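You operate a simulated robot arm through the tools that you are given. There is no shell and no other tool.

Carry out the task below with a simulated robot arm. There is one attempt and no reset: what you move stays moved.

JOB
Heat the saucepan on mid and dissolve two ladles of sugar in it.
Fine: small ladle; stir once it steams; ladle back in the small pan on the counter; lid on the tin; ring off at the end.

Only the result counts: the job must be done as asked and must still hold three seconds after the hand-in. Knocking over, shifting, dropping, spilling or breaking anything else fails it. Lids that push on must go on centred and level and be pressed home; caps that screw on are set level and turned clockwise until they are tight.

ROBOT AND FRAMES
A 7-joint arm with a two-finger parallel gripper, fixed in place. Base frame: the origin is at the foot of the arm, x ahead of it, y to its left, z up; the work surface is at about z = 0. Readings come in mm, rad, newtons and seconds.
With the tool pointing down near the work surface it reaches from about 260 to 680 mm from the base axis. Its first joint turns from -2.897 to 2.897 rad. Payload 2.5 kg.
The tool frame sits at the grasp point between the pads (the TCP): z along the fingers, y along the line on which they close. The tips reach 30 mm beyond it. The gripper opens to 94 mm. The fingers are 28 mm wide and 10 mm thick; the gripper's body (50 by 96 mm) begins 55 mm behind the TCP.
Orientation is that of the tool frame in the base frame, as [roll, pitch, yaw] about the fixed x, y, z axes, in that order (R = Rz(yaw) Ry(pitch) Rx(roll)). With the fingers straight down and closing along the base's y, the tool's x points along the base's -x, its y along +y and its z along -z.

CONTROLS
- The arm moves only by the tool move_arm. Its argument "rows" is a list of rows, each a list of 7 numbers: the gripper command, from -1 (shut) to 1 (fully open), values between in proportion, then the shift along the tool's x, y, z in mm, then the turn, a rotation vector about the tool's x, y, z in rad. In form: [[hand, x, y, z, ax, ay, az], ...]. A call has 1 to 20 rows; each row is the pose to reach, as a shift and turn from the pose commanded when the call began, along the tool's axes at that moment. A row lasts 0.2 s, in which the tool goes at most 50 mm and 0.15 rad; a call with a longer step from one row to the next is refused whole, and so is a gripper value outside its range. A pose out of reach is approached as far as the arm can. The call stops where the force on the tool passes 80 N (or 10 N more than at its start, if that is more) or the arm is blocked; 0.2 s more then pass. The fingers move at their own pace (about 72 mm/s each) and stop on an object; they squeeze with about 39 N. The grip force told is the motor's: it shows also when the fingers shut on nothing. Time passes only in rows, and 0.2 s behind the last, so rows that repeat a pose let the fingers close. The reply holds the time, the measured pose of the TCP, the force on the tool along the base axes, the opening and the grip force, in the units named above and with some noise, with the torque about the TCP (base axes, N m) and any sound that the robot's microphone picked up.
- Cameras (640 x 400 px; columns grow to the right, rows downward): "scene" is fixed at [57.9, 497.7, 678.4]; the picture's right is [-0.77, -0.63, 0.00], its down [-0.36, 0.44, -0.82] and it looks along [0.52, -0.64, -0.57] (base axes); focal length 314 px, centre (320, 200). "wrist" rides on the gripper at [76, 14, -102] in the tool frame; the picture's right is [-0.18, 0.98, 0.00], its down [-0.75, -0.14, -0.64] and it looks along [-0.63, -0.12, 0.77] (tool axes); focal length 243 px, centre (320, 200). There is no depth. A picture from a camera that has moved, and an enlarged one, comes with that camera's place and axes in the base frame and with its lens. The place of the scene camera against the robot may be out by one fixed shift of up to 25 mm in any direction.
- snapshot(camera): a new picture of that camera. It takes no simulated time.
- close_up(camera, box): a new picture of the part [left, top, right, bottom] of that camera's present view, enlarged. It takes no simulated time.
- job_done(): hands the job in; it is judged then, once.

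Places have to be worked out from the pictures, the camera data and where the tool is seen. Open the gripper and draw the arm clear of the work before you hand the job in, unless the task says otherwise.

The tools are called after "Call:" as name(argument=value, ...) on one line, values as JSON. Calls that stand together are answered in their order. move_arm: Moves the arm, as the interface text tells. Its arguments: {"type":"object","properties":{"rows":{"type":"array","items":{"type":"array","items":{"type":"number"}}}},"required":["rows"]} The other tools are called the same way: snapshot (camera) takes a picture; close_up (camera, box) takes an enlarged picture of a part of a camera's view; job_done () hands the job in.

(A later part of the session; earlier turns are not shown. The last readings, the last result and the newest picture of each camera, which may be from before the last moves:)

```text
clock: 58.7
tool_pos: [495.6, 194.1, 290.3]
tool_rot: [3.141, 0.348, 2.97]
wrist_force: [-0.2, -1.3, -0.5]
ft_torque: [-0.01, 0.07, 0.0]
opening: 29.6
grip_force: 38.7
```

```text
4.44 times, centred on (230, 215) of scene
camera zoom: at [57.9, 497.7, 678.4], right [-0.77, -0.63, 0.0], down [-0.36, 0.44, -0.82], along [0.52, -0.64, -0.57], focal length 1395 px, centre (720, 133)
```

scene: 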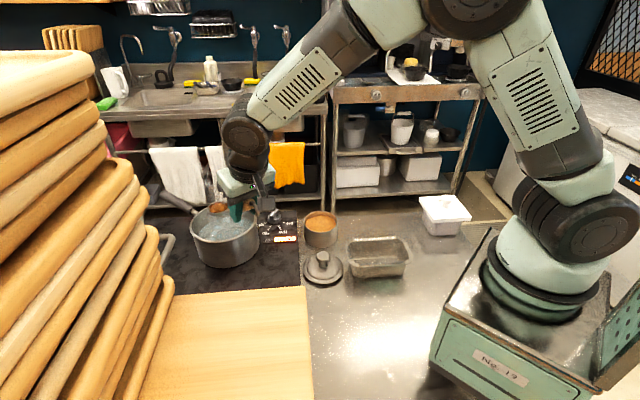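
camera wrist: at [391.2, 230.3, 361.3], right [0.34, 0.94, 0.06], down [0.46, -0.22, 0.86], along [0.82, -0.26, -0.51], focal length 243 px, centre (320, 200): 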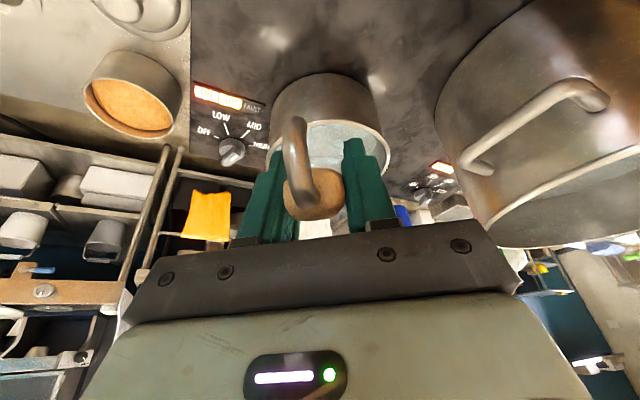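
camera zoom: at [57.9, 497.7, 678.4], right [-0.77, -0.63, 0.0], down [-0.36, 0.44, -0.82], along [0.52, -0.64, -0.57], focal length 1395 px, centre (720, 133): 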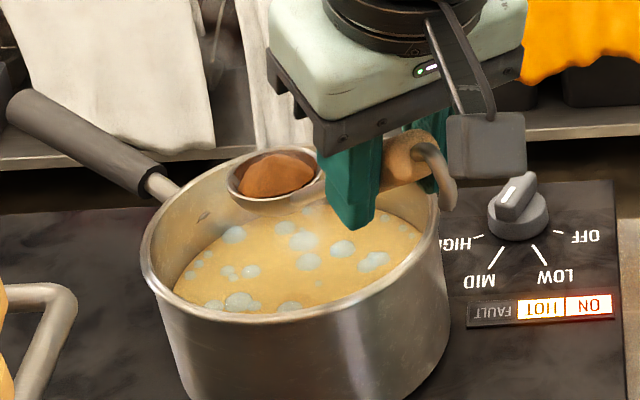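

Bowl is above the pan interior; I roll it out to ~98° as before, then back to level.

Call:
move_arm(rows=[[-1, 0.3, -12.8, 0.9, -0.134, 0, 0.048], [-1, 1.2, -25.3, 3.4, -0.269, 0, 0.097], [-1, 2.7, -37.2, 7.6, -0.403, 0, 0.145], [-1, 4.8, -48.5, 13.4, -0.537, 0, 0.194], [-1, 7.4, -58.7, 20.6, -0.671, 0, 0.242], [-1, 10.5, -67.8, 29.1, -0.806, 0, 0.29], [-1, 13.9, -75.4, 38.7, -0.94, 0, 0.339], [-1, 17.7, -81.6, 49.3, -1.074, 0, 0.387], [-1, 21.8, -86, 60.5, -1.2085, 0, 0.435], [-1, 26, -88.8, 72.3, -1.343, 0, 0.484], [-1, 30.4, -89.7, 84.3, -1.477, 0, 0.532], [-1, 34.7, -88.8, 96.3, -1.611, 0, 0.5805], [-1, 34.7, -88.8, 96.3, -1.611, 0, 0.5805], [-1, 34.7, -88.8, 96.3, -1.611, 0, 0.5805]])

Call:
close_up(camera="scene", box=[180, 150, 320, 270])

```text
clock: 61.7
tool_pos: [483.2, 106.1, 186.7]
tool_rot: [1.437, -0.049, 2.624]
wrist_force: [0.2, 0.6, -1.5]
ft_torque: [-0.06, 0.05, -0.03]
opening: 29.4
grip_force: 39.0
out of reach, approached as far as the arm can: row 12
```

```text
3.33 times, centred on (250, 210) of scene
camera zoom: at [57.9, 497.7, 678.4], right [-0.77, -0.63, 0.0], down [-0.36, 0.44, -0.82], along [0.52, -0.64, -0.57], focal length 1046 px, centre (553, 167)
```

zoom: 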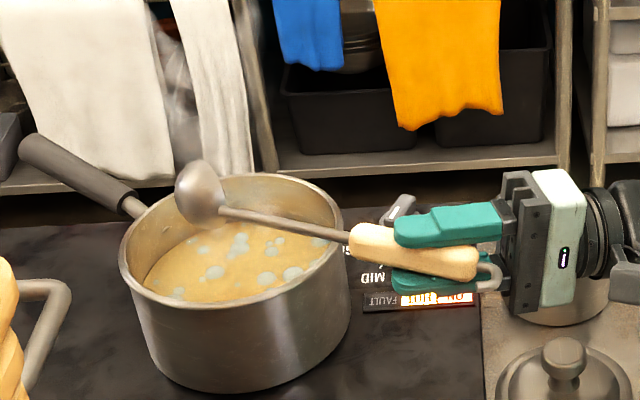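

Call:
move_arm(rows=[[-1, 0.3, 12.8, 0.9, 0.134, 0, -0.048], [-1, 1.2, 25.3, 3.4, 0.269, 0, -0.097], [-1, 2.7, 37.2, 7.6, 0.403, 0, -0.145], [-1, 4.8, 48.5, 13.4, 0.537, 0, -0.194], [-1, 7.4, 58.7, 20.6, 0.671, 0, -0.242], [-1, 10.5, 67.8, 29.1, 0.806, 0, -0.29], [-1, 13.9, 75.4, 38.7, 0.94, 0, -0.339], [-1, 17.7, 81.6, 49.3, 1.074, 0, -0.387], [-1, 21.8, 86, 60.5, 1.2085, 0, -0.435], [-1, 26, 88.8, 72.3, 1.343, 0, -0.484], [-1, 30.4, 89.7, 84.3, 1.477, 0, -0.532], [-1, 34.7, 88.8, 96.3, 1.611, 0, -0.5805], [-1, 34.7, 88.8, 96.3, 1.611, 0, -0.5805]])

Call:
close_up(camera="scene", box=[190, 170, 270, 260])

Call:
snapshot(camera="scene")

```text
clock: 64.5
tool_pos: [496.1, 194.7, 290.7]
tool_rot: [-3.141, 0.348, 2.967]
wrist_force: [-0.1, 0.7, 0.2]
ft_torque: [0.0, 0.05, 0.02]
opening: 29.3
grip_force: 38.5
```

```text
4.44 times, centred on (230, 215) of scene
camera zoom: at [57.9, 497.7, 678.4], right [-0.77, -0.63, 0.0], down [-0.36, 0.44, -0.82], along [0.52, -0.64, -0.57], focal length 1395 px, centre (720, 133)
```

zoom: 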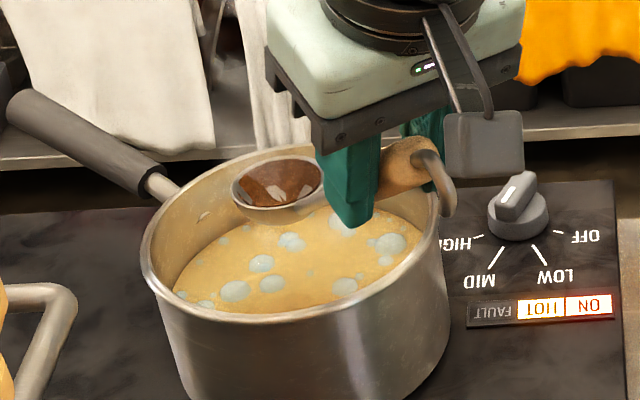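

```text
taken
```

scene: 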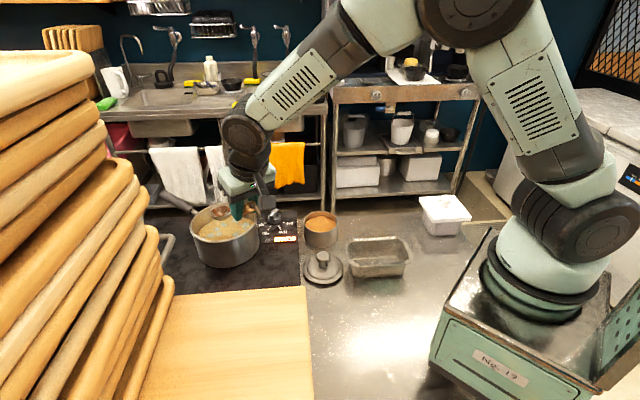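

Ladle empty again, both ladles are in. For stirring I tilt the handle steeper (so the shaft clears the rim) above the pan centre.

Call:
move_arm(rows=[[-1, -22.9, -3, -8.2, 0, 0.14, 0], [-1, -45.9, -3, -16.5, 0, 0.28, 0], [-1, -68.8, -3, -24.7, 0, 0.42, 0], [-1, -91.8, -3, -33, 0, 0.56, 0], [-1, -114.7, -3, -41.2, 0, 0.698, 0], [-1, -114.7, -3, -41.2, 0, 0.698, 0]])

Call:
close_up(camera="scene", box=[170, 120, 310, 270])

Call:
snapshot(camera="wrist")

```text
clock: 65.9
tool_pos: [580.4, 175.0, 364.3]
tool_rot: [3.139, -0.309, 2.967]
wrist_force: [-0.6, -0.6, -0.9]
ft_torque: [0.01, -0.01, 0.01]
opening: 29.3
grip_force: 38.7
out of reach, approached as far as the arm can: row 5, 6
```

```text
2.67 times, centred on (240, 195) of scene
camera zoom: at [57.9, 497.7, 678.4], right [-0.77, -0.63, 0.0], down [-0.36, 0.44, -0.82], along [0.52, -0.64, -0.57], focal length 837 px, centre (533, 213)
```

zoom: 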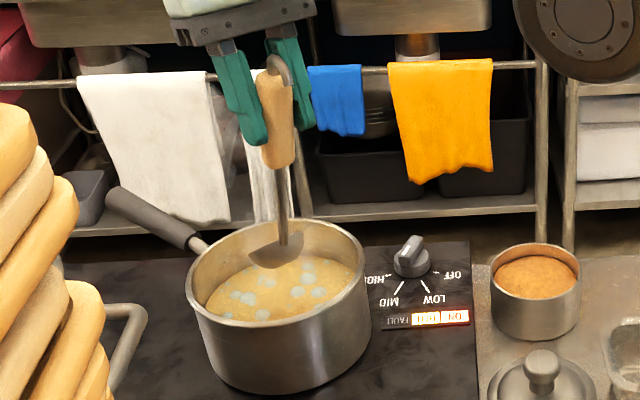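

```text
taken
camera wrist: at [542.3, 195.8, 483.8], right [0.34, 0.94, -0.05], down [0.87, -0.3, 0.38], along [0.34, -0.18, -0.92], focal length 243 px, centre (320, 200)
```

wrist: 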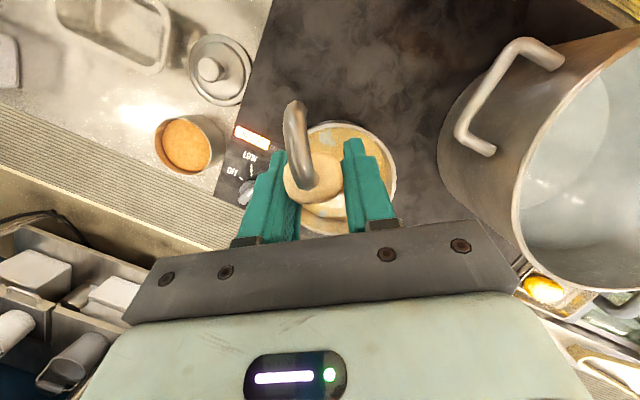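

Handle is now steep; zoom the wrist view to locate the pan rim exactly.

Call:
close_up(camera="wrist", box=[230, 90, 430, 250])

```text
2.50 times, centred on (330, 170) of wrist
camera zoom: at [542.3, 195.8, 483.8], right [0.34, 0.94, -0.05], down [0.87, -0.3, 0.38], along [0.34, -0.18, -0.92], focal length 606 px, centre (295, 275)
```

zoom: 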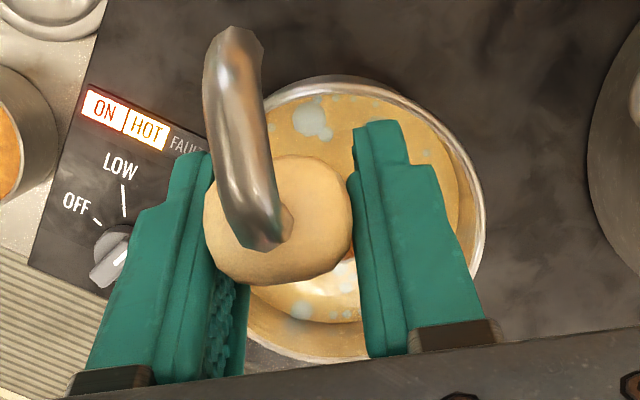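

Pan centre is ≈(646,169), radius ≈85; the bowl is right above it. I lower the ladle toward the water.

Call:
move_arm(rows=[[-1, -6, 0, 17, 0, 0, 0], [-1, -12.3, 0, 33.8, 0, 0, 0], [-1, -20.5, 0, 56.4, 0, 0, 0], [-1, -20.5, 0, 56.4, 0, 0, 0]])

Call:
close_up(camera="scene", box=[180, 150, 290, 270])

```text
clock: 66.9
tool_pos: [579.7, 174.3, 304.0]
tool_rot: [3.141, -0.351, 2.968]
wrist_force: [0.2, 0.5, 0.0]
ft_torque: [-0.02, 0.01, -0.01]
opening: 29.4
grip_force: 39.2
```

```text
3.33 times, centred on (235, 210) of scene
camera zoom: at [57.9, 497.7, 678.4], right [-0.77, -0.63, 0.0], down [-0.36, 0.44, -0.82], along [0.52, -0.64, -0.57], focal length 1046 px, centre (603, 167)
```

zoom: 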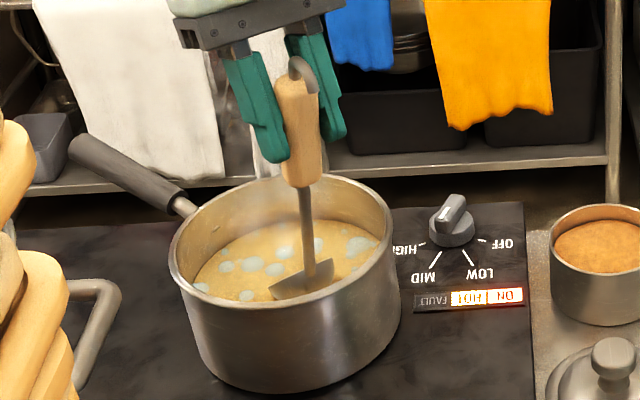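

Steam haze is rising above the pan now. I lower the bowl into the liquid and stir in circles.

Call:
move_arm(rows=[[-1, -9, 3, 17, 0, 0, 0], [-1, -18.8, 6.3, 34, 0, 0, 0], [-1, -2.4, 6.3, 40, 0, 0, 0], [-1, 14.1, 6.3, 46, 0, 0, 0], [-1, 9.7, 23.8, 44.4, 0, 0, 0], [-1, -2.3, 36.6, 40, 0, 0, 0], [-1, -18.8, 41.3, 34, 0, 0, 0], [-1, -35.3, 36.6, 28, 0, 0, 0], [-1, -47.3, 23.8, 23.6, 0, 0, 0], [-1, -51.7, 6.3, 22, 0, 0, 0], [-1, -47.3, -11.2, 23.6, 0, 0, 0], [-1, -35.3, -24, 28, 0, 0, 0], [-1, -18.8, -28.7, 34, 0, 0, 0], [-1, -2.3, -24, 40, 0, 0, 0], [-1, 9.7, -11.2, 44.4, 0, 0, 0], [-1, 14.1, 6.3, 46, 0, 0, 0], [-1, 9.7, 23.8, 44.4, 0, 0, 0], [-1, -2.3, 36.6, 40, 0, 0, 0], [-1, -18.8, 41.3, 34, 0, 0, 0], [-1, -35.3, 36.6, 28, 0, 0, 0]])

Call:
close_up(camera="scene", box=[180, 150, 290, 270])

```text
clock: 71.1
tool_pos: [583.8, 203.8, 263.5]
tool_rot: [3.14, -0.352, 2.968]
wrist_force: [-0.3, 1.2, 0.4]
ft_torque: [-0.02, 0.01, 0.01]
opening: 29.4
grip_force: 38.8
out of reach, approached as far as the arm can: row 7, 8, 9, 10, 11, 19, 20
```

```text
3.33 times, centred on (235, 210) of scene
camera zoom: at [57.9, 497.7, 678.4], right [-0.77, -0.63, 0.0], down [-0.36, 0.44, -0.82], along [0.52, -0.64, -0.57], focal length 1046 px, centre (603, 167)
```

zoom: 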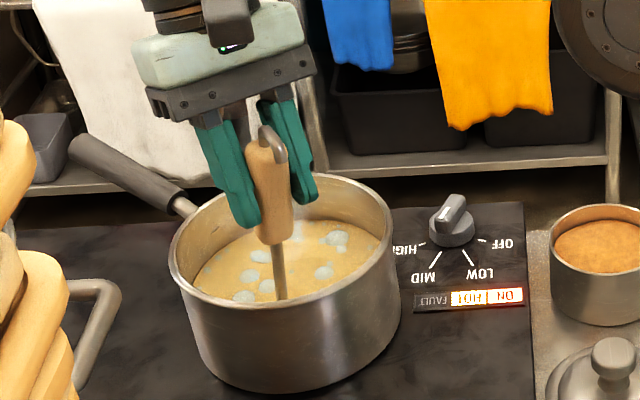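

The far side was out of reach with that tilt, so I re-angle to a straight-down hand (steep enough to clear the rim), recentred in the pan.

Call:
move_arm(rows=[[-1, 11.3, -7.8, 14.3, 0, -0.117, 0], [-1, 22.6, -15.7, 28.6, 0, -0.234, 0], [-1, 33.9, -23.5, 42.9, 0, -0.351, 0], [-1, 33.9, -23.5, 42.9, 0, -0.351, 0]])

Call:
close_up(camera="scene", box=[180, 150, 290, 270])

Call:
close_up(camera="wrist", box=[200, 40, 480, 220])

```text
clock: 72.1
tool_pos: [533.2, 188.2, 234.6]
tool_rot: [3.141, 0.002, 2.967]
wrist_force: [0.1, 0.7, -0.4]
ft_torque: [0.0, 0.03, -0.04]
opening: 29.4
grip_force: 39.2
```

```text
3.33 times, centred on (235, 210) of scene
camera zoom: at [57.9, 497.7, 678.4], right [-0.77, -0.63, 0.0], down [-0.36, 0.44, -0.82], along [0.52, -0.64, -0.57], focal length 1046 px, centre (603, 167)
```

zoom: 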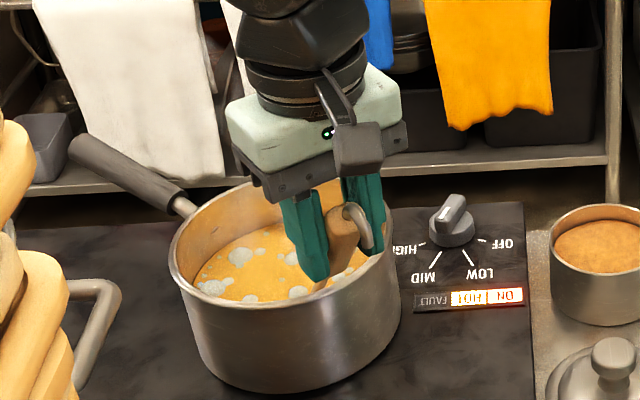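

```text
2.22 times, centred on (340, 130) of wrist
camera zoom: at [460.5, 215.5, 337.1], right [0.35, 0.94, 0.0], down [0.72, -0.27, 0.64], along [0.6, -0.22, -0.77], focal length 539 px, centre (276, 356)
```

zoom: 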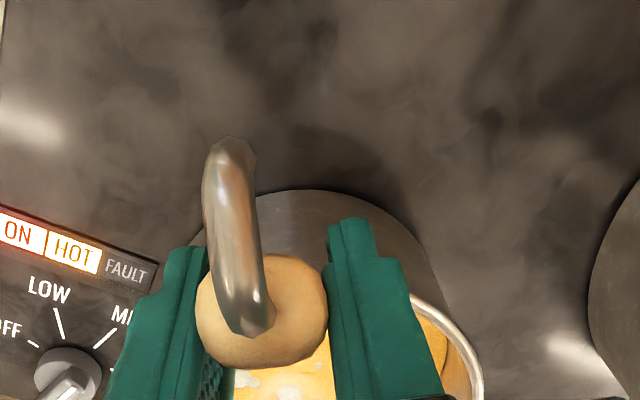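

Now full circles (r≈28 mm) with the hand straight down.

Call:
move_arm(rows=[[-1, 14, 0, 0, 0, 0, 0], [-1, 28, 0, 0, 0, 0, 0], [-1, 24.2, 14, 0, 0, 0, 0], [-1, 14, 24.2, 0, 0, 0, 0], [-1, 0, 28, 0, 0, 0, 0], [-1, -14, 24.2, 0, 0, 0, 0], [-1, -24.2, 14, 0, 0, 0, 0], [-1, -28, 0, 0, 0, 0, 0], [-1, -24.2, -14, 0, 0, 0, 0], [-1, -14, -24.2, 0, 0, 0, 0], [-1, 0, -28, 0, 0, 0, 0], [-1, 14, -24.2, 0, 0, 0, 0], [-1, 24.2, -14, 0, 0, 0, 0], [-1, 28, 0, 0, 0, 0, 0], [-1, 24.2, 14, 0, 0, 0, 0], [-1, 14, 24.2, 0, 0, 0, 0], [-1, 0, 28, 0, 0, 0, 0], [-1, -14, 24.2, 0, 0, 0, 0], [-1, -24.2, 14, 0, 0, 0, 0], [-1, -28, 0, 0, 0, 0, 0]])

Call:
close_up(camera="scene", box=[180, 150, 290, 270])

```text
clock: 76.3
tool_pos: [559.5, 187.5, 235.6]
tool_rot: [-3.141, -0.002, 2.967]
wrist_force: [-0.5, -0.8, 0.2]
ft_torque: [0.01, 0.03, 0.03]
opening: 29.3
grip_force: 39.2
```

```text
3.33 times, centred on (235, 210) of scene
camera zoom: at [57.9, 497.7, 678.4], right [-0.77, -0.63, 0.0], down [-0.36, 0.44, -0.82], along [0.52, -0.64, -0.57], focal length 1046 px, centre (603, 167)
```

zoom: 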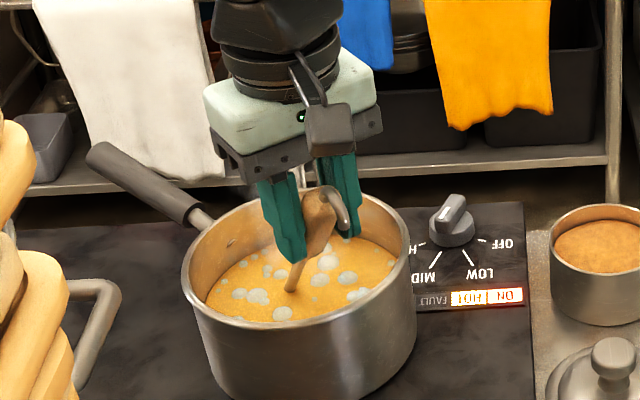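

The saucepan got dragged ~15–20 mm toward the robot (shaft touched the near rim). I check the pan's present position in the same close-up as before to restore it.

Call:
close_up(camera="scene", box=[190, 170, 270, 260])

Call:
close_up(camera="scene", box=[160, 170, 320, 290])

Call:
snapshot(camera="wrist")

```text
4.44 times, centred on (230, 215) of scene
camera zoom: at [57.9, 497.7, 678.4], right [-0.77, -0.63, 0.0], down [-0.36, 0.44, -0.82], along [0.52, -0.64, -0.57], focal length 1395 px, centre (720, 133)
```

zoom: 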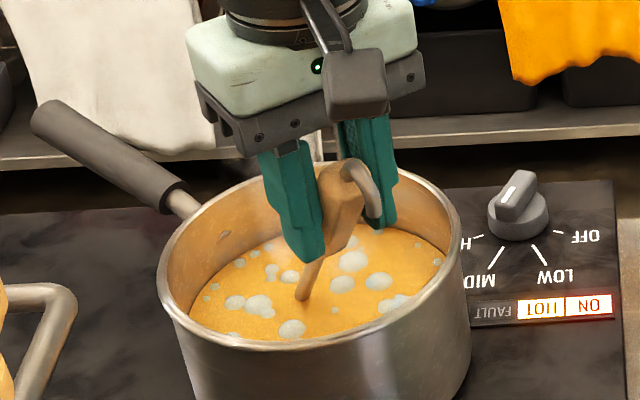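

```text
3.33 times, centred on (240, 230) of scene
camera zoom: at [57.9, 497.7, 678.4], right [-0.77, -0.63, 0.0], down [-0.36, 0.44, -0.82], along [0.52, -0.64, -0.57], focal length 1046 px, centre (587, 100)
```

zoom: 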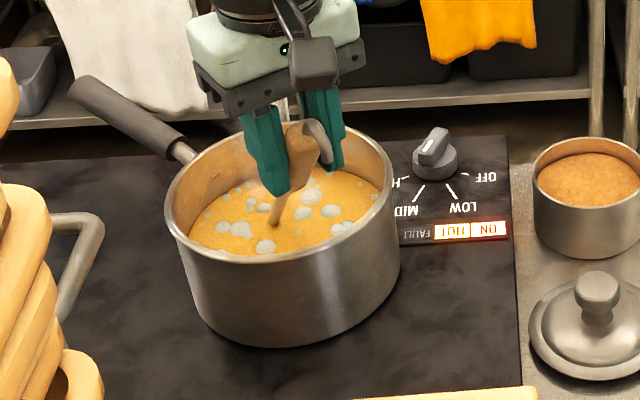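

```text
taken
camera wrist: at [487.5, 213.3, 337.5], right [0.35, 0.94, 0.0], down [0.72, -0.27, 0.64], along [0.6, -0.22, -0.77], focal length 243 px, centre (320, 200)
```

wrist: 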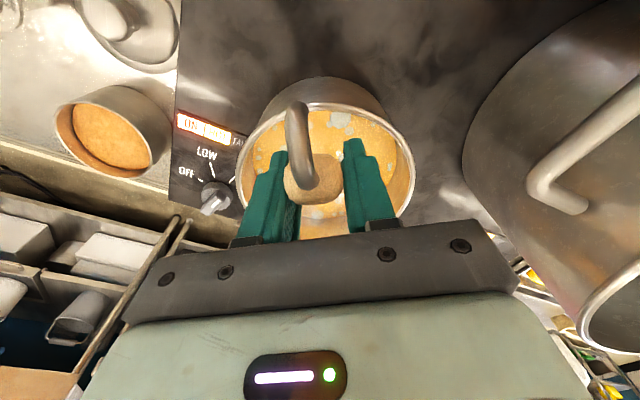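

The pan is ~27 mm closer to the robot than it was. The bowl is near the far inner wall, so I nudge the pan back by pushing outward in small steps.

Call:
move_arm(rows=[[-1, -5, 0, 0, 0, 0, 0], [-1, -10, 0, 0, 0, 0, 0], [-1, -15, 0, 0, 0, 0, 0], [-1, -15, 0, 0, 0, 0, 0]])

Call:
close_up(camera="scene", box=[160, 170, 320, 290])

```text
clock: 77.3
tool_pos: [575.3, 184.1, 235.9]
tool_rot: [3.14, 0.001, 2.969]
wrist_force: [-5.0, -0.5, 0.2]
ft_torque: [0.03, 0.66, -0.04]
opening: 29.6
grip_force: 39.4
```

```text
3.33 times, centred on (240, 230) of scene
camera zoom: at [57.9, 497.7, 678.4], right [-0.77, -0.63, 0.0], down [-0.36, 0.44, -0.82], along [0.52, -0.64, -0.57], focal length 1046 px, centre (587, 100)
```

zoom: 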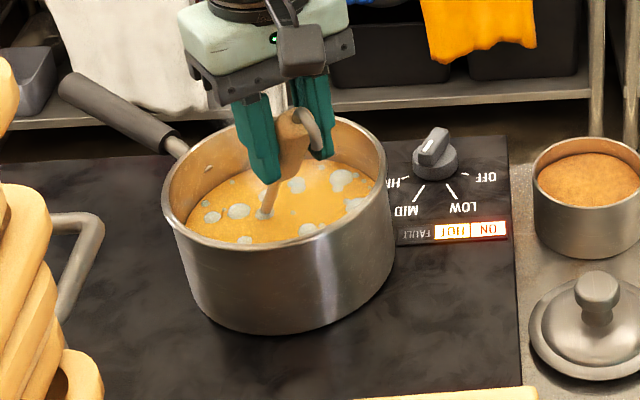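

Pan is moving back with a gentle 5 N push; about 12 mm remains.

Call:
move_arm(rows=[[-1, -4, 0, 0, 0, 0, 0], [-1, -8, 0, 0, 0, 0, 0], [-1, -11, 0, 0, 0, 0, 0], [-1, -11, 0, 0, 0, 0, 0]])

Call:
close_up(camera="scene", box=[160, 170, 320, 290])

```text
clock: 78.3
tool_pos: [585.7, 179.6, 235.7]
tool_rot: [3.14, -0.001, 2.968]
wrist_force: [-5.4, 0.6, 0.7]
ft_torque: [0.07, 0.62, 0.0]
opening: 29.1
grip_force: 38.9
```

```text
3.33 times, centred on (240, 230) of scene
camera zoom: at [57.9, 497.7, 678.4], right [-0.77, -0.63, 0.0], down [-0.36, 0.44, -0.82], along [0.52, -0.64, -0.57], focal length 1046 px, centre (587, 100)
```

zoom: 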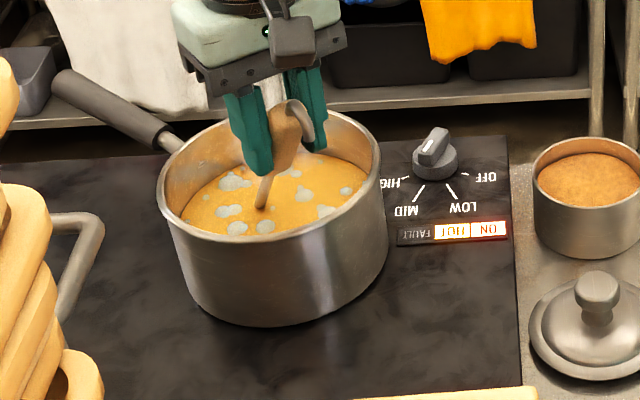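

The pan is back to within ~3 mm of its original place. I do more gentle stirring with a smaller circle kept away from the near rim and the far wall.

Call:
move_arm(rows=[[-1, 15, -1.7, 0, 0, 0, 0], [-1, 30.6, -1.7, 0, 0, 0, 0], [-1, 50.6, -1.7, 0, 0, 0, 0], [-1, 44.7, 12.4, 0, 0, 0, 0], [-1, 30.6, 18.3, 0, 0, 0, 0], [-1, 16.5, 12.4, 0, 0, 0, 0], [-1, 10.6, -1.7, 0, 0, 0, 0], [-1, 16.5, -15.8, 0, 0, 0, 0], [-1, 30.6, -21.7, 0, 0, 0, 0], [-1, 44.7, -15.8, 0, 0, 0, 0], [-1, 50.6, -1.7, 0, 0, 0, 0], [-1, 44.7, 12.4, 0, 0, 0, 0], [-1, 30.6, 18.3, 0, 0, 0, 0], [-1, 16.5, 12.4, 0, 0, 0, 0], [-1, 10.6, -1.7, 0, 0, 0, 0], [-1, 16.5, -15.8, 0, 0, 0, 0], [-1, 30.6, -21.7, 0, 0, 0, 0], [-1, 44.7, -15.8, 0, 0, 0, 0], [-1, 40, -1.7, 0, 0, 0, 0], [-1, 30.6, -1.7, 0, 0, 0, 0]])

Call:
close_up(camera="scene", box=[160, 170, 320, 290])

```text
clock: 82.5
tool_pos: [557.0, 185.1, 236.3]
tool_rot: [3.141, 0.0, 2.969]
wrist_force: [-0.3, 0.1, -0.8]
ft_torque: [0.0, 0.03, -0.03]
opening: 29.2
grip_force: 39.4
```

```text
3.33 times, centred on (240, 230) of scene
camera zoom: at [57.9, 497.7, 678.4], right [-0.77, -0.63, 0.0], down [-0.36, 0.44, -0.82], along [0.52, -0.64, -0.57], focal length 1046 px, centre (587, 100)
```

zoom: 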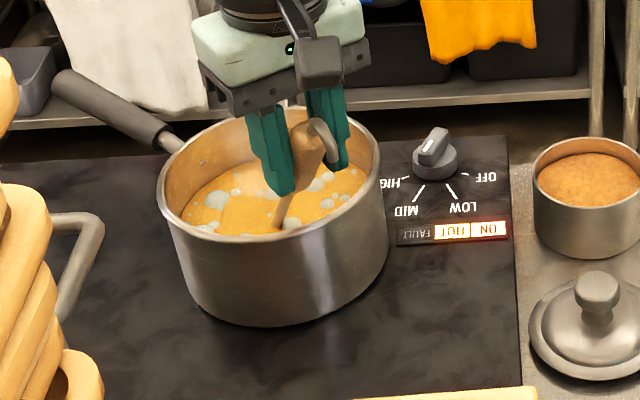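

No pan motion this time. Zoom into the liquid to check for undissolved sugar.

Call:
close_up(camera="scene", box=[195, 195, 260, 240])

Call:
close_up(camera="wrist", box=[220, 60, 440, 240])

```text
8.89 times, centred on (228, 218) of scene
camera zoom: at [57.9, 497.7, 678.4], right [-0.77, -0.63, 0.0], down [-0.36, 0.44, -0.82], along [0.52, -0.64, -0.57], focal length 2790 px, centre (1142, 44)
```

zoom: 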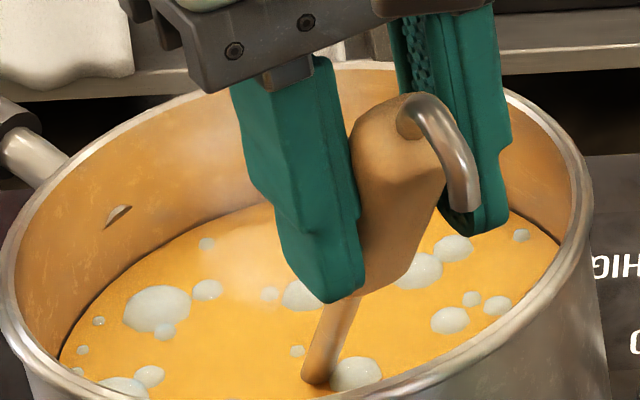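

```text
2.22 times, centred on (330, 150) of wrist
camera zoom: at [484.4, 211.7, 338.4], right [0.35, 0.94, 0.0], down [0.72, -0.27, 0.64], along [0.6, -0.22, -0.77], focal length 539 px, centre (298, 311)
```

zoom: 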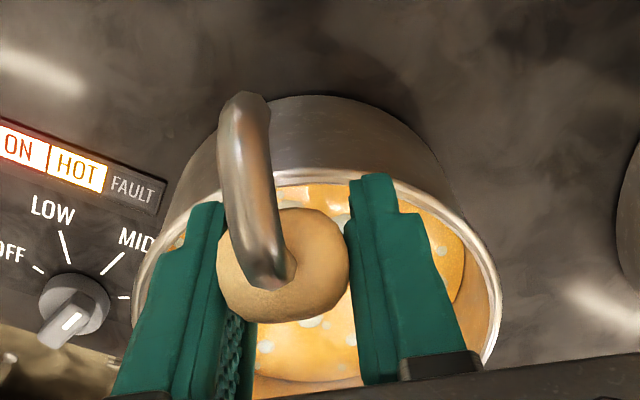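

Steam is clearly visible and the liquid is turning clear amber. One more round of gentle stirring to be sure it is dissolved.

Call:
move_arm(rows=[[-1, 10, 0, 0, 0, 0, 0], [-1, 20, 0, 0, 0, 0, 0], [-1, 14.1, 14.1, 0, 0, 0, 0], [-1, 0, 20, 0, 0, 0, 0], [-1, -14.1, 14.1, 0, 0, 0, 0], [-1, -20, 0, 0, 0, 0, 0], [-1, -14.1, -14.1, 0, 0, 0, 0], [-1, 0, -20, 0, 0, 0, 0], [-1, 14.1, -14.1, 0, 0, 0, 0], [-1, 20, 0, 0, 0, 0, 0], [-1, 14.1, 14.1, 0, 0, 0, 0], [-1, 0, 20, 0, 0, 0, 0], [-1, -14.1, 14.1, 0, 0, 0, 0], [-1, -20, 0, 0, 0, 0, 0], [-1, -14.1, -14.1, 0, 0, 0, 0], [-1, 0, -20, 0, 0, 0, 0], [-1, 14.1, -14.1, 0, 0, 0, 0], [-1, 20, 0, 0, 0, 0, 0], [-1, 10, 0, 0, 0, 0, 0], [-1, 0, 0, 0, 0, 0, 0]])

Call:
close_up(camera="scene", box=[195, 195, 260, 240])

Call:
close_up(camera="wrist", box=[220, 60, 440, 240])

```text
clock: 86.7
tool_pos: [557.4, 184.2, 234.4]
tool_rot: [3.141, 0.001, 2.968]
wrist_force: [-1.3, 0.0, -0.7]
ft_torque: [-0.01, 0.01, -0.04]
opening: 29.4
grip_force: 39.3
```

```text
8.89 times, centred on (228, 218) of scene
camera zoom: at [57.9, 497.7, 678.4], right [-0.77, -0.63, 0.0], down [-0.36, 0.44, -0.82], along [0.52, -0.64, -0.57], focal length 2790 px, centre (1142, 44)
```

zoom: 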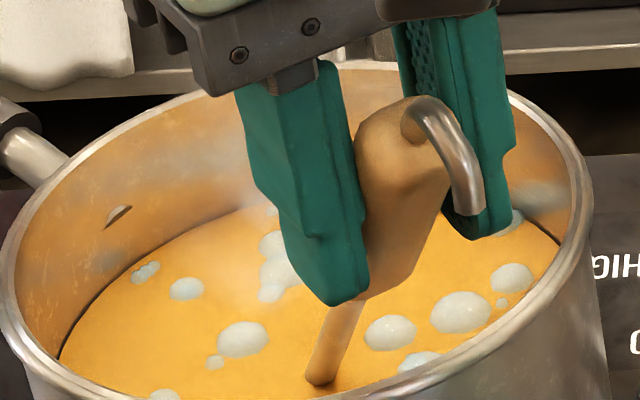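

```text
2.22 times, centred on (330, 150) of wrist
camera zoom: at [484.5, 210.7, 336.7], right [0.35, 0.94, 0.0], down [0.72, -0.27, 0.64], along [0.6, -0.22, -0.77], focal length 539 px, centre (298, 311)
```

zoom: 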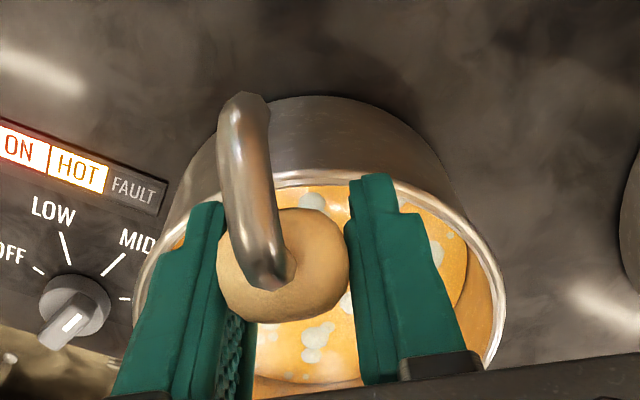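

Colour is uniform and stable. I lift the ladle straight out, bring it level over the pan, and will tip out any syrup.

Call:
move_arm(rows=[[-1, 0, 0, -20, 0, 0, 0], [-1, 0, 0, -45, 0, 0, 0], [-1, 0, 0, -75, 0, 0, 0], [-1, 0, 0, -107, 0, 0, 0], [-1, 0, 0, -107, 0, 0, 0], [-1, 21.4, 0.5, -90, 0, -0.117, 0], [-1, 42.8, 1, -73, 0, -0.233, 0], [-1, 64.2, 1.4, -56, 0, -0.349, 0], [-1, 64.2, 1.4, -56, 0, -0.349, 0]])

Call:
close_up(camera="scene", box=[160, 150, 320, 270])

```text
clock: 88.7
tool_pos: [491.8, 196.7, 291.3]
tool_rot: [3.14, 0.351, 2.967]
wrist_force: [-1.0, 0.1, -1.2]
ft_torque: [0.02, 0.07, 0.0]
opening: 29.3
grip_force: 39.0
```

```text
3.33 times, centred on (240, 210) of scene
camera zoom: at [57.9, 497.7, 678.4], right [-0.77, -0.63, 0.0], down [-0.36, 0.44, -0.82], along [0.52, -0.64, -0.57], focal length 1046 px, centre (587, 167)
```

zoom: 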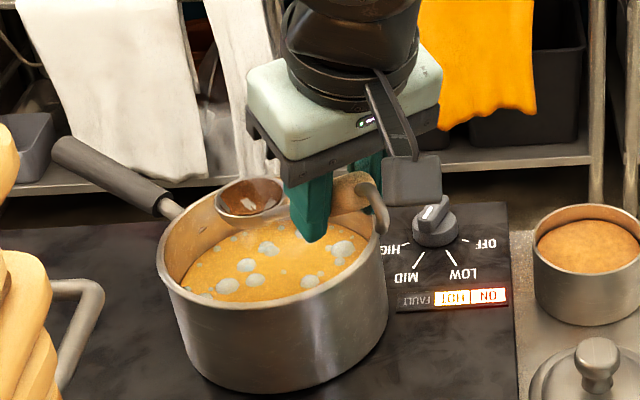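

I tip the ladle fully over the pan to drain it, then return to level.

Call:
move_arm(rows=[[-1, 0.3, -12.8, 0.9, -0.134, 0, 0.048], [-1, 1.2, -25.3, 3.4, -0.269, 0, 0.097], [-1, 2.7, -37.2, 7.6, -0.403, 0, 0.145], [-1, 4.8, -48.5, 13.4, -0.537, 0, 0.194], [-1, 7.4, -58.7, 20.6, -0.671, 0, 0.242], [-1, 10.5, -67.8, 29.1, -0.806, 0, 0.29], [-1, 13.9, -75.4, 38.7, -0.94, 0, 0.339], [-1, 17.7, -81.6, 49.3, -1.074, 0, 0.387], [-1, 21.8, -86, 60.5, -1.2085, 0, 0.435], [-1, 26, -88.8, 72.3, -1.343, 0, 0.484], [-1, 30.4, -89.7, 84.3, -1.477, 0, 0.532], [-1, 30.4, -89.7, 84.3, -1.477, 0, 0.532], [-1, 30.4, -89.7, 84.3, -1.477, 0, 0.532], [-1, 30.4, -89.7, 84.3, -1.477, 0, 0.532]])

Call:
move_arm(rows=[[-1, 0.3, 12.8, 0.9, 0.134, 0, -0.048], [-1, 1.2, 25.3, 3.4, 0.269, 0, -0.097], [-1, 2.7, 37.2, 7.6, 0.403, 0, -0.145], [-1, 4.8, 48.5, 13.4, 0.537, 0, -0.194], [-1, 7.4, 58.7, 20.6, 0.671, 0, -0.242], [-1, 10.5, 67.8, 29.1, 0.806, 0, -0.29], [-1, 13.9, 75.4, 38.7, 0.94, 0, -0.339], [-1, 17.7, 81.6, 49.3, 1.074, 0, -0.387], [-1, 21.8, 86, 60.5, 1.2085, 0, -0.435], [-1, 26, 88.8, 72.3, 1.343, 0, -0.484], [-1, 30.4, 89.7, 84.3, 1.477, 0, -0.532], [-1, 30.4, 89.7, 84.3, 1.477, 0, -0.532]])

Call:
close_up(camera="scene", box=[160, 150, 320, 270])

Call:
snapshot(camera="wrist")

```text
clock: 91.7
tool_pos: [477.4, 106.4, 203.2]
tool_rot: [1.57, 0.005, 2.622]
wrist_force: [-0.1, 0.3, -0.7]
ft_torque: [-0.06, 0.05, -0.01]
opening: 29.3
grip_force: 39.0
```

```text
clock: 94.3
tool_pos: [495.2, 197.8, 293.1]
tool_rot: [-3.141, 0.348, 2.966]
wrist_force: [-0.2, 0.4, 0.2]
ft_torque: [-0.04, 0.09, -0.05]
opening: 29.3
grip_force: 39.0
```

```text
3.33 times, centred on (240, 210) of scene
camera zoom: at [57.9, 497.7, 678.4], right [-0.77, -0.63, 0.0], down [-0.36, 0.44, -0.82], along [0.52, -0.64, -0.57], focal length 1046 px, centre (587, 167)
```

zoom: 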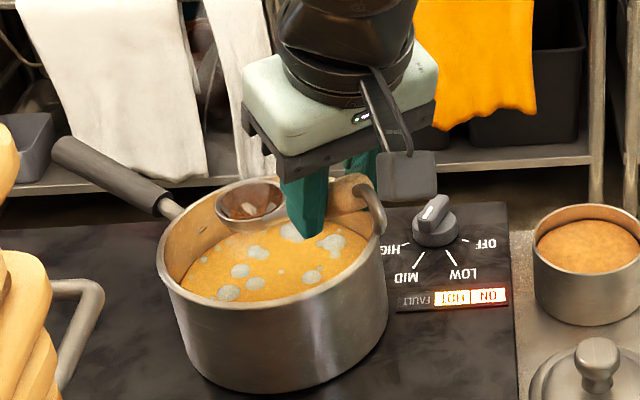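

```text
taken
camera wrist: at [392.8, 229.5, 362.4], right [0.34, 0.94, 0.06], down [0.46, -0.22, 0.86], along [0.82, -0.26, -0.5], focal length 243 px, centre (320, 200)
```

wrist: 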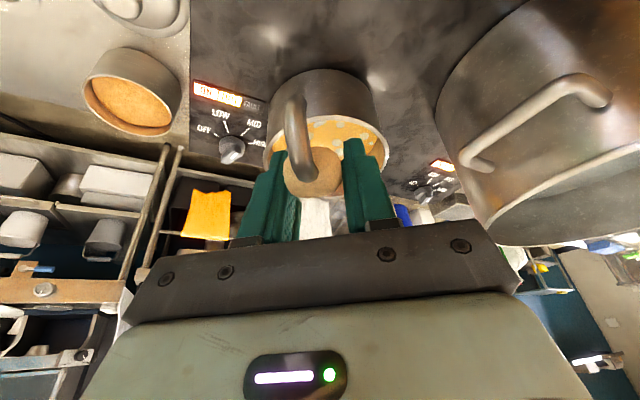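

The wood end appears rotated in the jaws by ~10° relative to the first grasp, so I must re-measure the ladle angle. I carry it clear to the area over the tin/counter with the hand straight down.

Call:
move_arm(rows=[[-1, -1.5, -14, 0, 0, 0.0, 0], [-1, -4, -42, 0, 0, 0.0, 0], [-1, -7, -76, 0, 0, 0.0, 0], [-1, -10.2, -110, -0.5, 0, 0.0, 0], [-1, -13.5, -144, -0.6, 0, 0.07, 0], [-1, -16.7, -178, -0.8, 0, 0.14, 0], [-1, -20, -212, -1, 0, 0.21, 0], [-1, -23, -243, -1.2, 0, 0.28, 0], [-1, -25.6, -272.9, -1.3, 0, 0.349, 0], [-1, -25.6, -272.9, -1.3, 0, 0.349, 0]])

Call:
close_up(camera="scene", box=[300, 140, 380, 200])

Call:
close_up(camera="wrist", box=[230, 40, 410, 240])

Call:
close_up(camera="scene", box=[160, 170, 320, 290])

```text
clock: 96.5
tool_pos: [469.6, -76.1, 304.6]
tool_rot: [3.14, 0.0, 2.97]
wrist_force: [0.0, -0.5, -0.3]
ft_torque: [0.01, 0.04, -0.02]
opening: 29.1
grip_force: 39.1
```

```text
6.67 times, centred on (340, 170) of scene
camera zoom: at [57.9, 497.7, 678.4], right [-0.77, -0.63, 0.0], down [-0.36, 0.44, -0.82], along [0.52, -0.64, -0.57], focal length 2093 px, centre (187, 400)
```

zoom: 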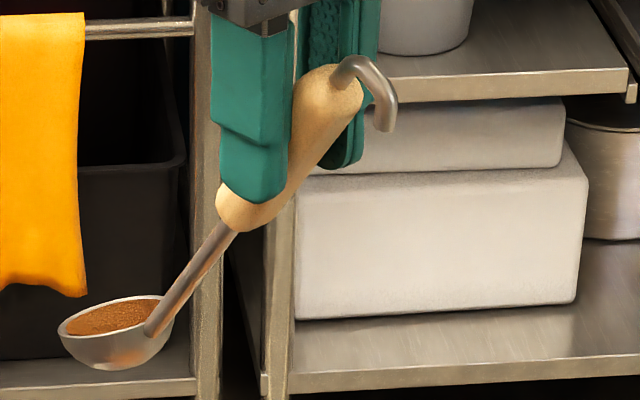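

```text
2.00 times, centred on (320, 140) of wrist
camera zoom: at [397.9, -49.8, 405.8], right [0.35, 0.94, 0.0], down [0.72, -0.27, 0.64], along [0.6, -0.22, -0.77], focal length 485 px, centre (320, 320)
```

zoom: 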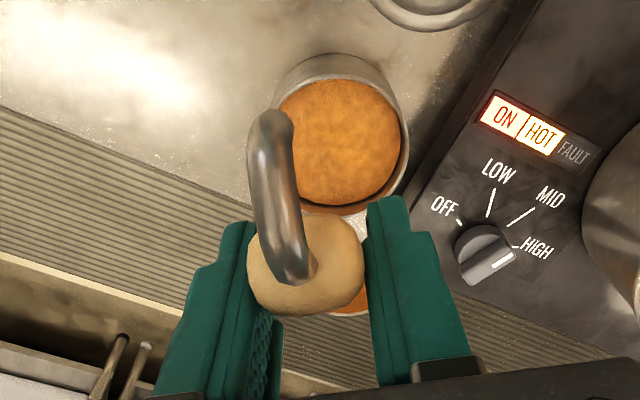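

```text
3.33 times, centred on (240, 230) of scene
camera zoom: at [57.9, 497.7, 678.4], right [-0.77, -0.63, 0.0], down [-0.36, 0.44, -0.82], along [0.52, -0.64, -0.57], focal length 1046 px, centre (587, 100)
```

zoom: 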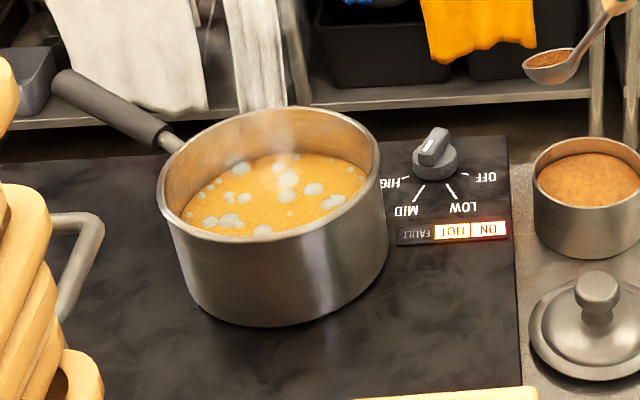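

The bowl seems to hold something brown; zooming.

Call:
close_up(camera="scene", box=[304, 176, 334, 200])

Call:
close_up(camera="scene", box=[195, 190, 265, 240])

```text
16.00 times, centred on (319, 188) of scene
camera zoom: at [57.9, 497.7, 678.4], right [-0.77, -0.63, 0.0], down [-0.36, 0.44, -0.82], along [0.52, -0.64, -0.57], focal length 5023 px, centre (336, 392)
```

zoom: 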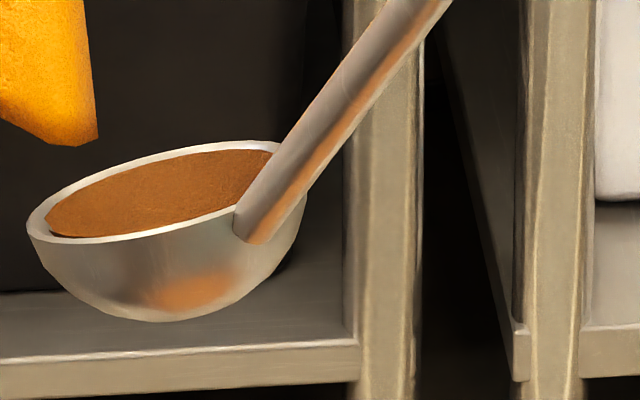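

```text
8.00 times, centred on (230, 215) of scene
camera zoom: at [57.9, 497.7, 678.4], right [-0.77, -0.63, 0.0], down [-0.36, 0.44, -0.82], along [0.52, -0.64, -0.57], focal length 2511 px, centre (1040, 80)
```

zoom: 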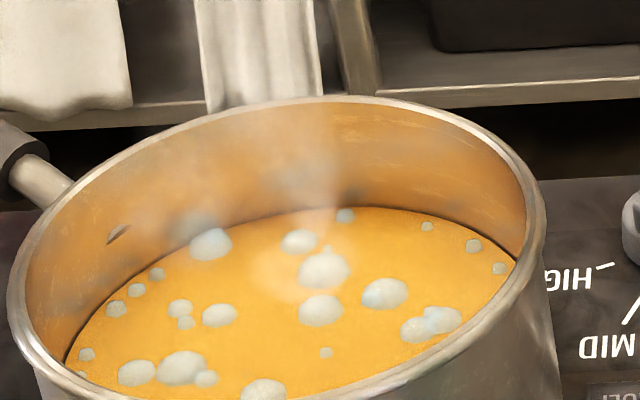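

The bowl visibly holds brown material, so I must not carry it off. I return to over the saucepan (staying level) to examine and tip it out again.

Call:
move_arm(rows=[[-1, 1, 15, 0, 0, -0.06, 0], [-1, 2, 40, 0, 0, -0.13, 0], [-1, 3, 70, 0, 0, -0.18, 0], [-1, 4, 102, 0, 0, -0.18, 0], [-1, 8, 136, 0, 0, -0.18, 0], [-1, 12, 170, 0, 0, -0.18, 0], [-1, 16, 204, 0, 0, -0.18, 0], [-1, 20, 235, 0, 0, -0.18, 0], [-1, 22, 258, 0, 0, -0.18, 0], [-1, 23.6, 272.9, 0, 0, -0.18, 0], [-1, 23.6, 272.9, 0, 0, -0.18, 0]])

Call:
close_up(camera="scene", box=[205, 175, 265, 235])

```text
clock: 98.9
tool_pos: [492.2, 197.5, 302.0]
tool_rot: [3.138, 0.181, 2.967]
wrist_force: [0.5, 0.1, -0.2]
ft_torque: [0.03, 0.01, 0.03]
opening: 29.3
grip_force: 39.3
```

```text
6.67 times, centred on (235, 205) of scene
camera zoom: at [57.9, 497.7, 678.4], right [-0.77, -0.63, 0.0], down [-0.36, 0.44, -0.82], along [0.52, -0.64, -0.57], focal length 2093 px, centre (887, 167)
```

zoom: 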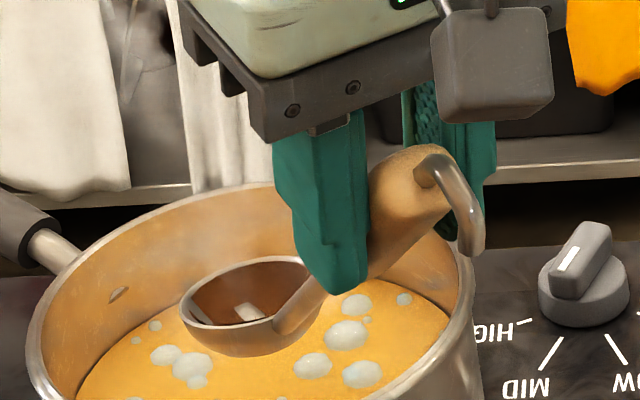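

Zoom at maximum on the bowl interior here.

Call:
close_up(camera="scene", box=[218, 194, 242, 212])

```text
16.00 times, centred on (230, 203) of scene
camera zoom: at [57.9, 497.7, 678.4], right [-0.77, -0.63, 0.0], down [-0.36, 0.44, -0.82], along [0.52, -0.64, -0.57], focal length 5023 px, centre (1760, 152)
```

zoom: 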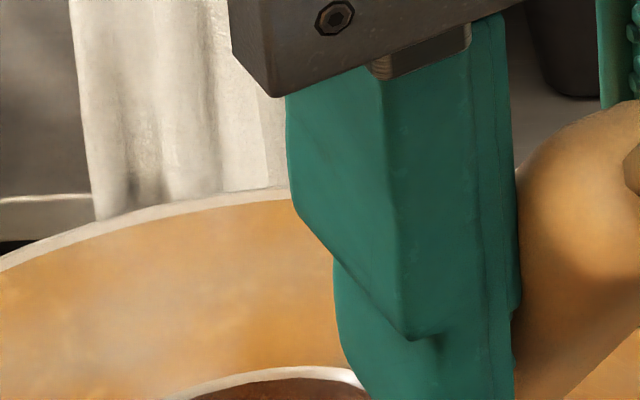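

Call:
close_up(camera="scene", box=[216, 208, 242, 228])

```text
16.00 times, centred on (229, 218) of scene
camera zoom: at [57.9, 497.7, 678.4], right [-0.77, -0.63, 0.0], down [-0.36, 0.44, -0.82], along [0.52, -0.64, -0.57], focal length 5023 px, centre (1776, -88)
```

zoom: 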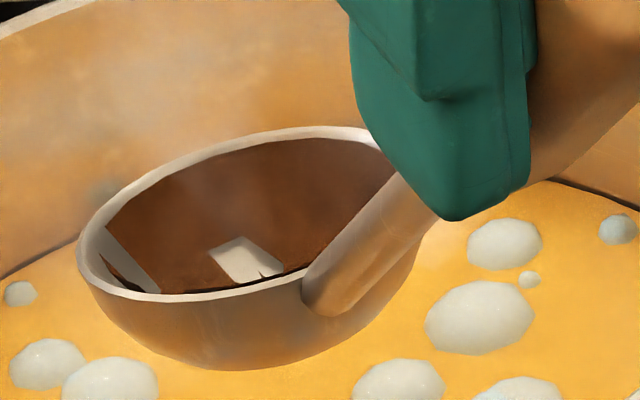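

To see inside the bowl face-on from the scene camera, I roll it ~40° toward the camera while staying over the pan.

Call:
move_arm(rows=[[-1, 0.2, 12.5, 0.9, 0.138, 0, -0.025], [-1, 0.6, 24.8, 3.4, 0.2755, 0, -0.05], [-1, 1.4, 36.6, 7.7, 0.413, 0, -0.0756], [-1, 2.5, 47.6, 13.5, 0.551, 0, -0.101], [-1, 3.8, 57.8, 20.8, 0.689, 0, -0.126], [-1, 3.8, 57.8, 20.8, 0.689, 0, -0.126]])

Call:
close_up(camera="scene", box=[205, 175, 265, 235])

Call:
snapshot(camera="wrist")

```text
clock: 100.3
tool_pos: [504.1, 249.7, 281.2]
tool_rot: [-2.432, 0.141, 3.079]
wrist_force: [0.1, 0.5, -1.1]
ft_torque: [0.04, 0.06, 0.01]
opening: 29.5
grip_force: 38.7
```

```text
6.67 times, centred on (235, 205) of scene
camera zoom: at [57.9, 497.7, 678.4], right [-0.77, -0.63, 0.0], down [-0.36, 0.44, -0.82], along [0.52, -0.64, -0.57], focal length 2093 px, centre (887, 167)
```

zoom: 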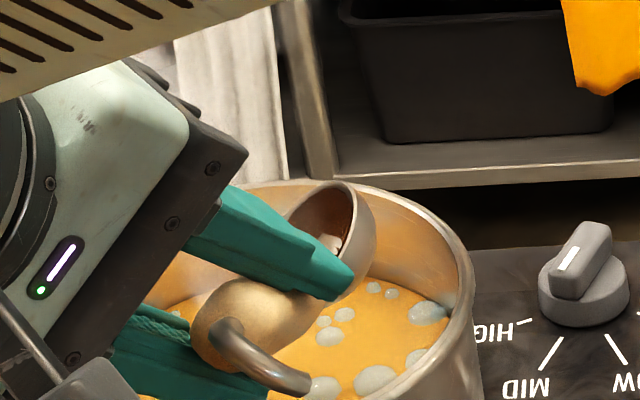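

```text
taken
camera wrist: at [424.2, 332.3, 338.4], right [0.32, 0.73, -0.61], down [0.68, 0.27, 0.68], along [0.66, -0.63, -0.41], focal length 243 px, centre (320, 200)
```

wrist: 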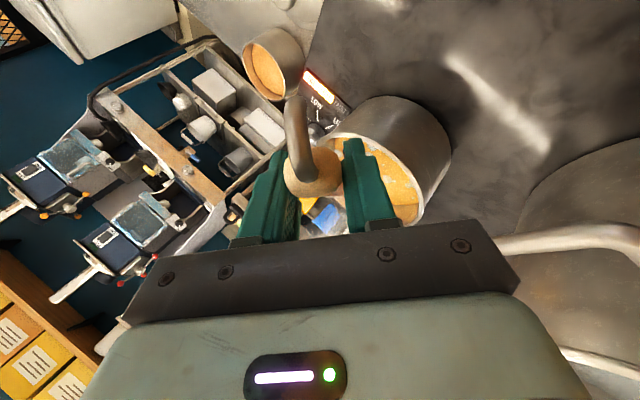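

Call:
close_up(camera="scene", box=[230, 198, 250, 216])

```text
16.00 times, centred on (240, 207) of scene
camera zoom: at [57.9, 497.7, 678.4], right [-0.77, -0.63, 0.0], down [-0.36, 0.44, -0.82], along [0.52, -0.64, -0.57], focal length 5023 px, centre (1600, 88)
```

zoom: 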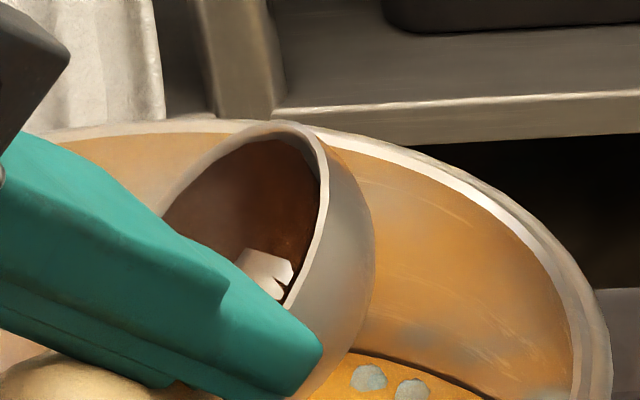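

The brown layer stays fixed in the bowl regardless of tilt (looks like a coating), but to be safe I roll back and tip it again fully the other way, holding it there over the pan.

Call:
move_arm(rows=[[-1, 0.2, -12.5, 0.9, -0.138, 0, 0.025], [-1, 0.6, -24.8, 3.4, -0.2755, 0, 0.05], [-1, 1.4, -36.6, 7.7, -0.413, 0, 0.0756], [-1, 2.5, -47.6, 13.5, -0.551, 0, 0.101], [-1, 3.8, -57.8, 20.8, -0.689, 0, 0.126], [-1, 5.4, -66.8, 29.4, -0.8266, 0, 0.151], [-1, 7.1, -74.5, 39.1, -0.964, 0, 0.176], [-1, 9.1, -80.7, 49.8, -1.102, 0, 0.2016], [-1, 11.2, -85.4, 61.3, -1.24, 0, 0.2268], [-1, 13.4, -88.4, 73.3, -1.378, 0, 0.252], [-1, 15.6, -89.7, 85.6, -1.515, 0, 0.277], [-1, 17.9, -89.2, 97.9, -1.653, 0, 0.302], [-1, 20.1, -86.9, 110.1, -1.791, 0, 0.3276], [-1, 22.2, -83, 121.8, -1.929, 0, 0.353], [-1, 24.2, -77.4, 132.9, -2.066, 0, 0.378], [-1, 26.1, -70.3, 143.1, -2.204, 0, 0.403], [-1, 27.8, -61.9, 152.2, -2.342, 0, 0.428], [-1, 27.8, -61.9, 152.2, -2.342, 0, 0.428]])

Call:
close_up(camera="scene", box=[190, 160, 310, 250])

```text
clock: 104.1
tool_pos: [477.9, 109.9, 201.5]
tool_rot: [1.459, -0.02, 2.787]
wrist_force: [-0.1, 0.3, 0.1]
ft_torque: [-0.05, 0.07, -0.01]
opening: 29.3
grip_force: 39.1
```

```text
4.44 times, centred on (250, 205) of scene
camera zoom: at [57.9, 497.7, 678.4], right [-0.77, -0.63, 0.0], down [-0.36, 0.44, -0.82], along [0.52, -0.64, -0.57], focal length 1395 px, centre (631, 178)
```

zoom: 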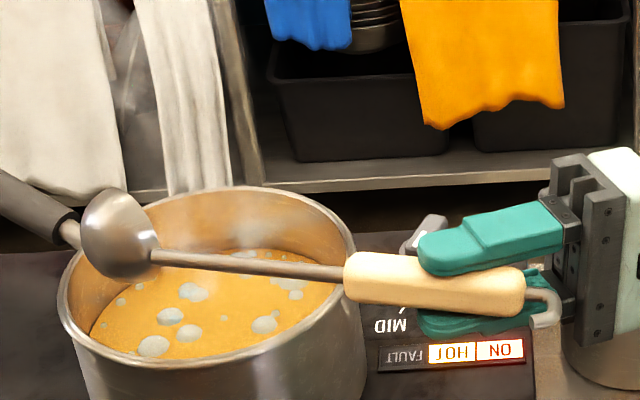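

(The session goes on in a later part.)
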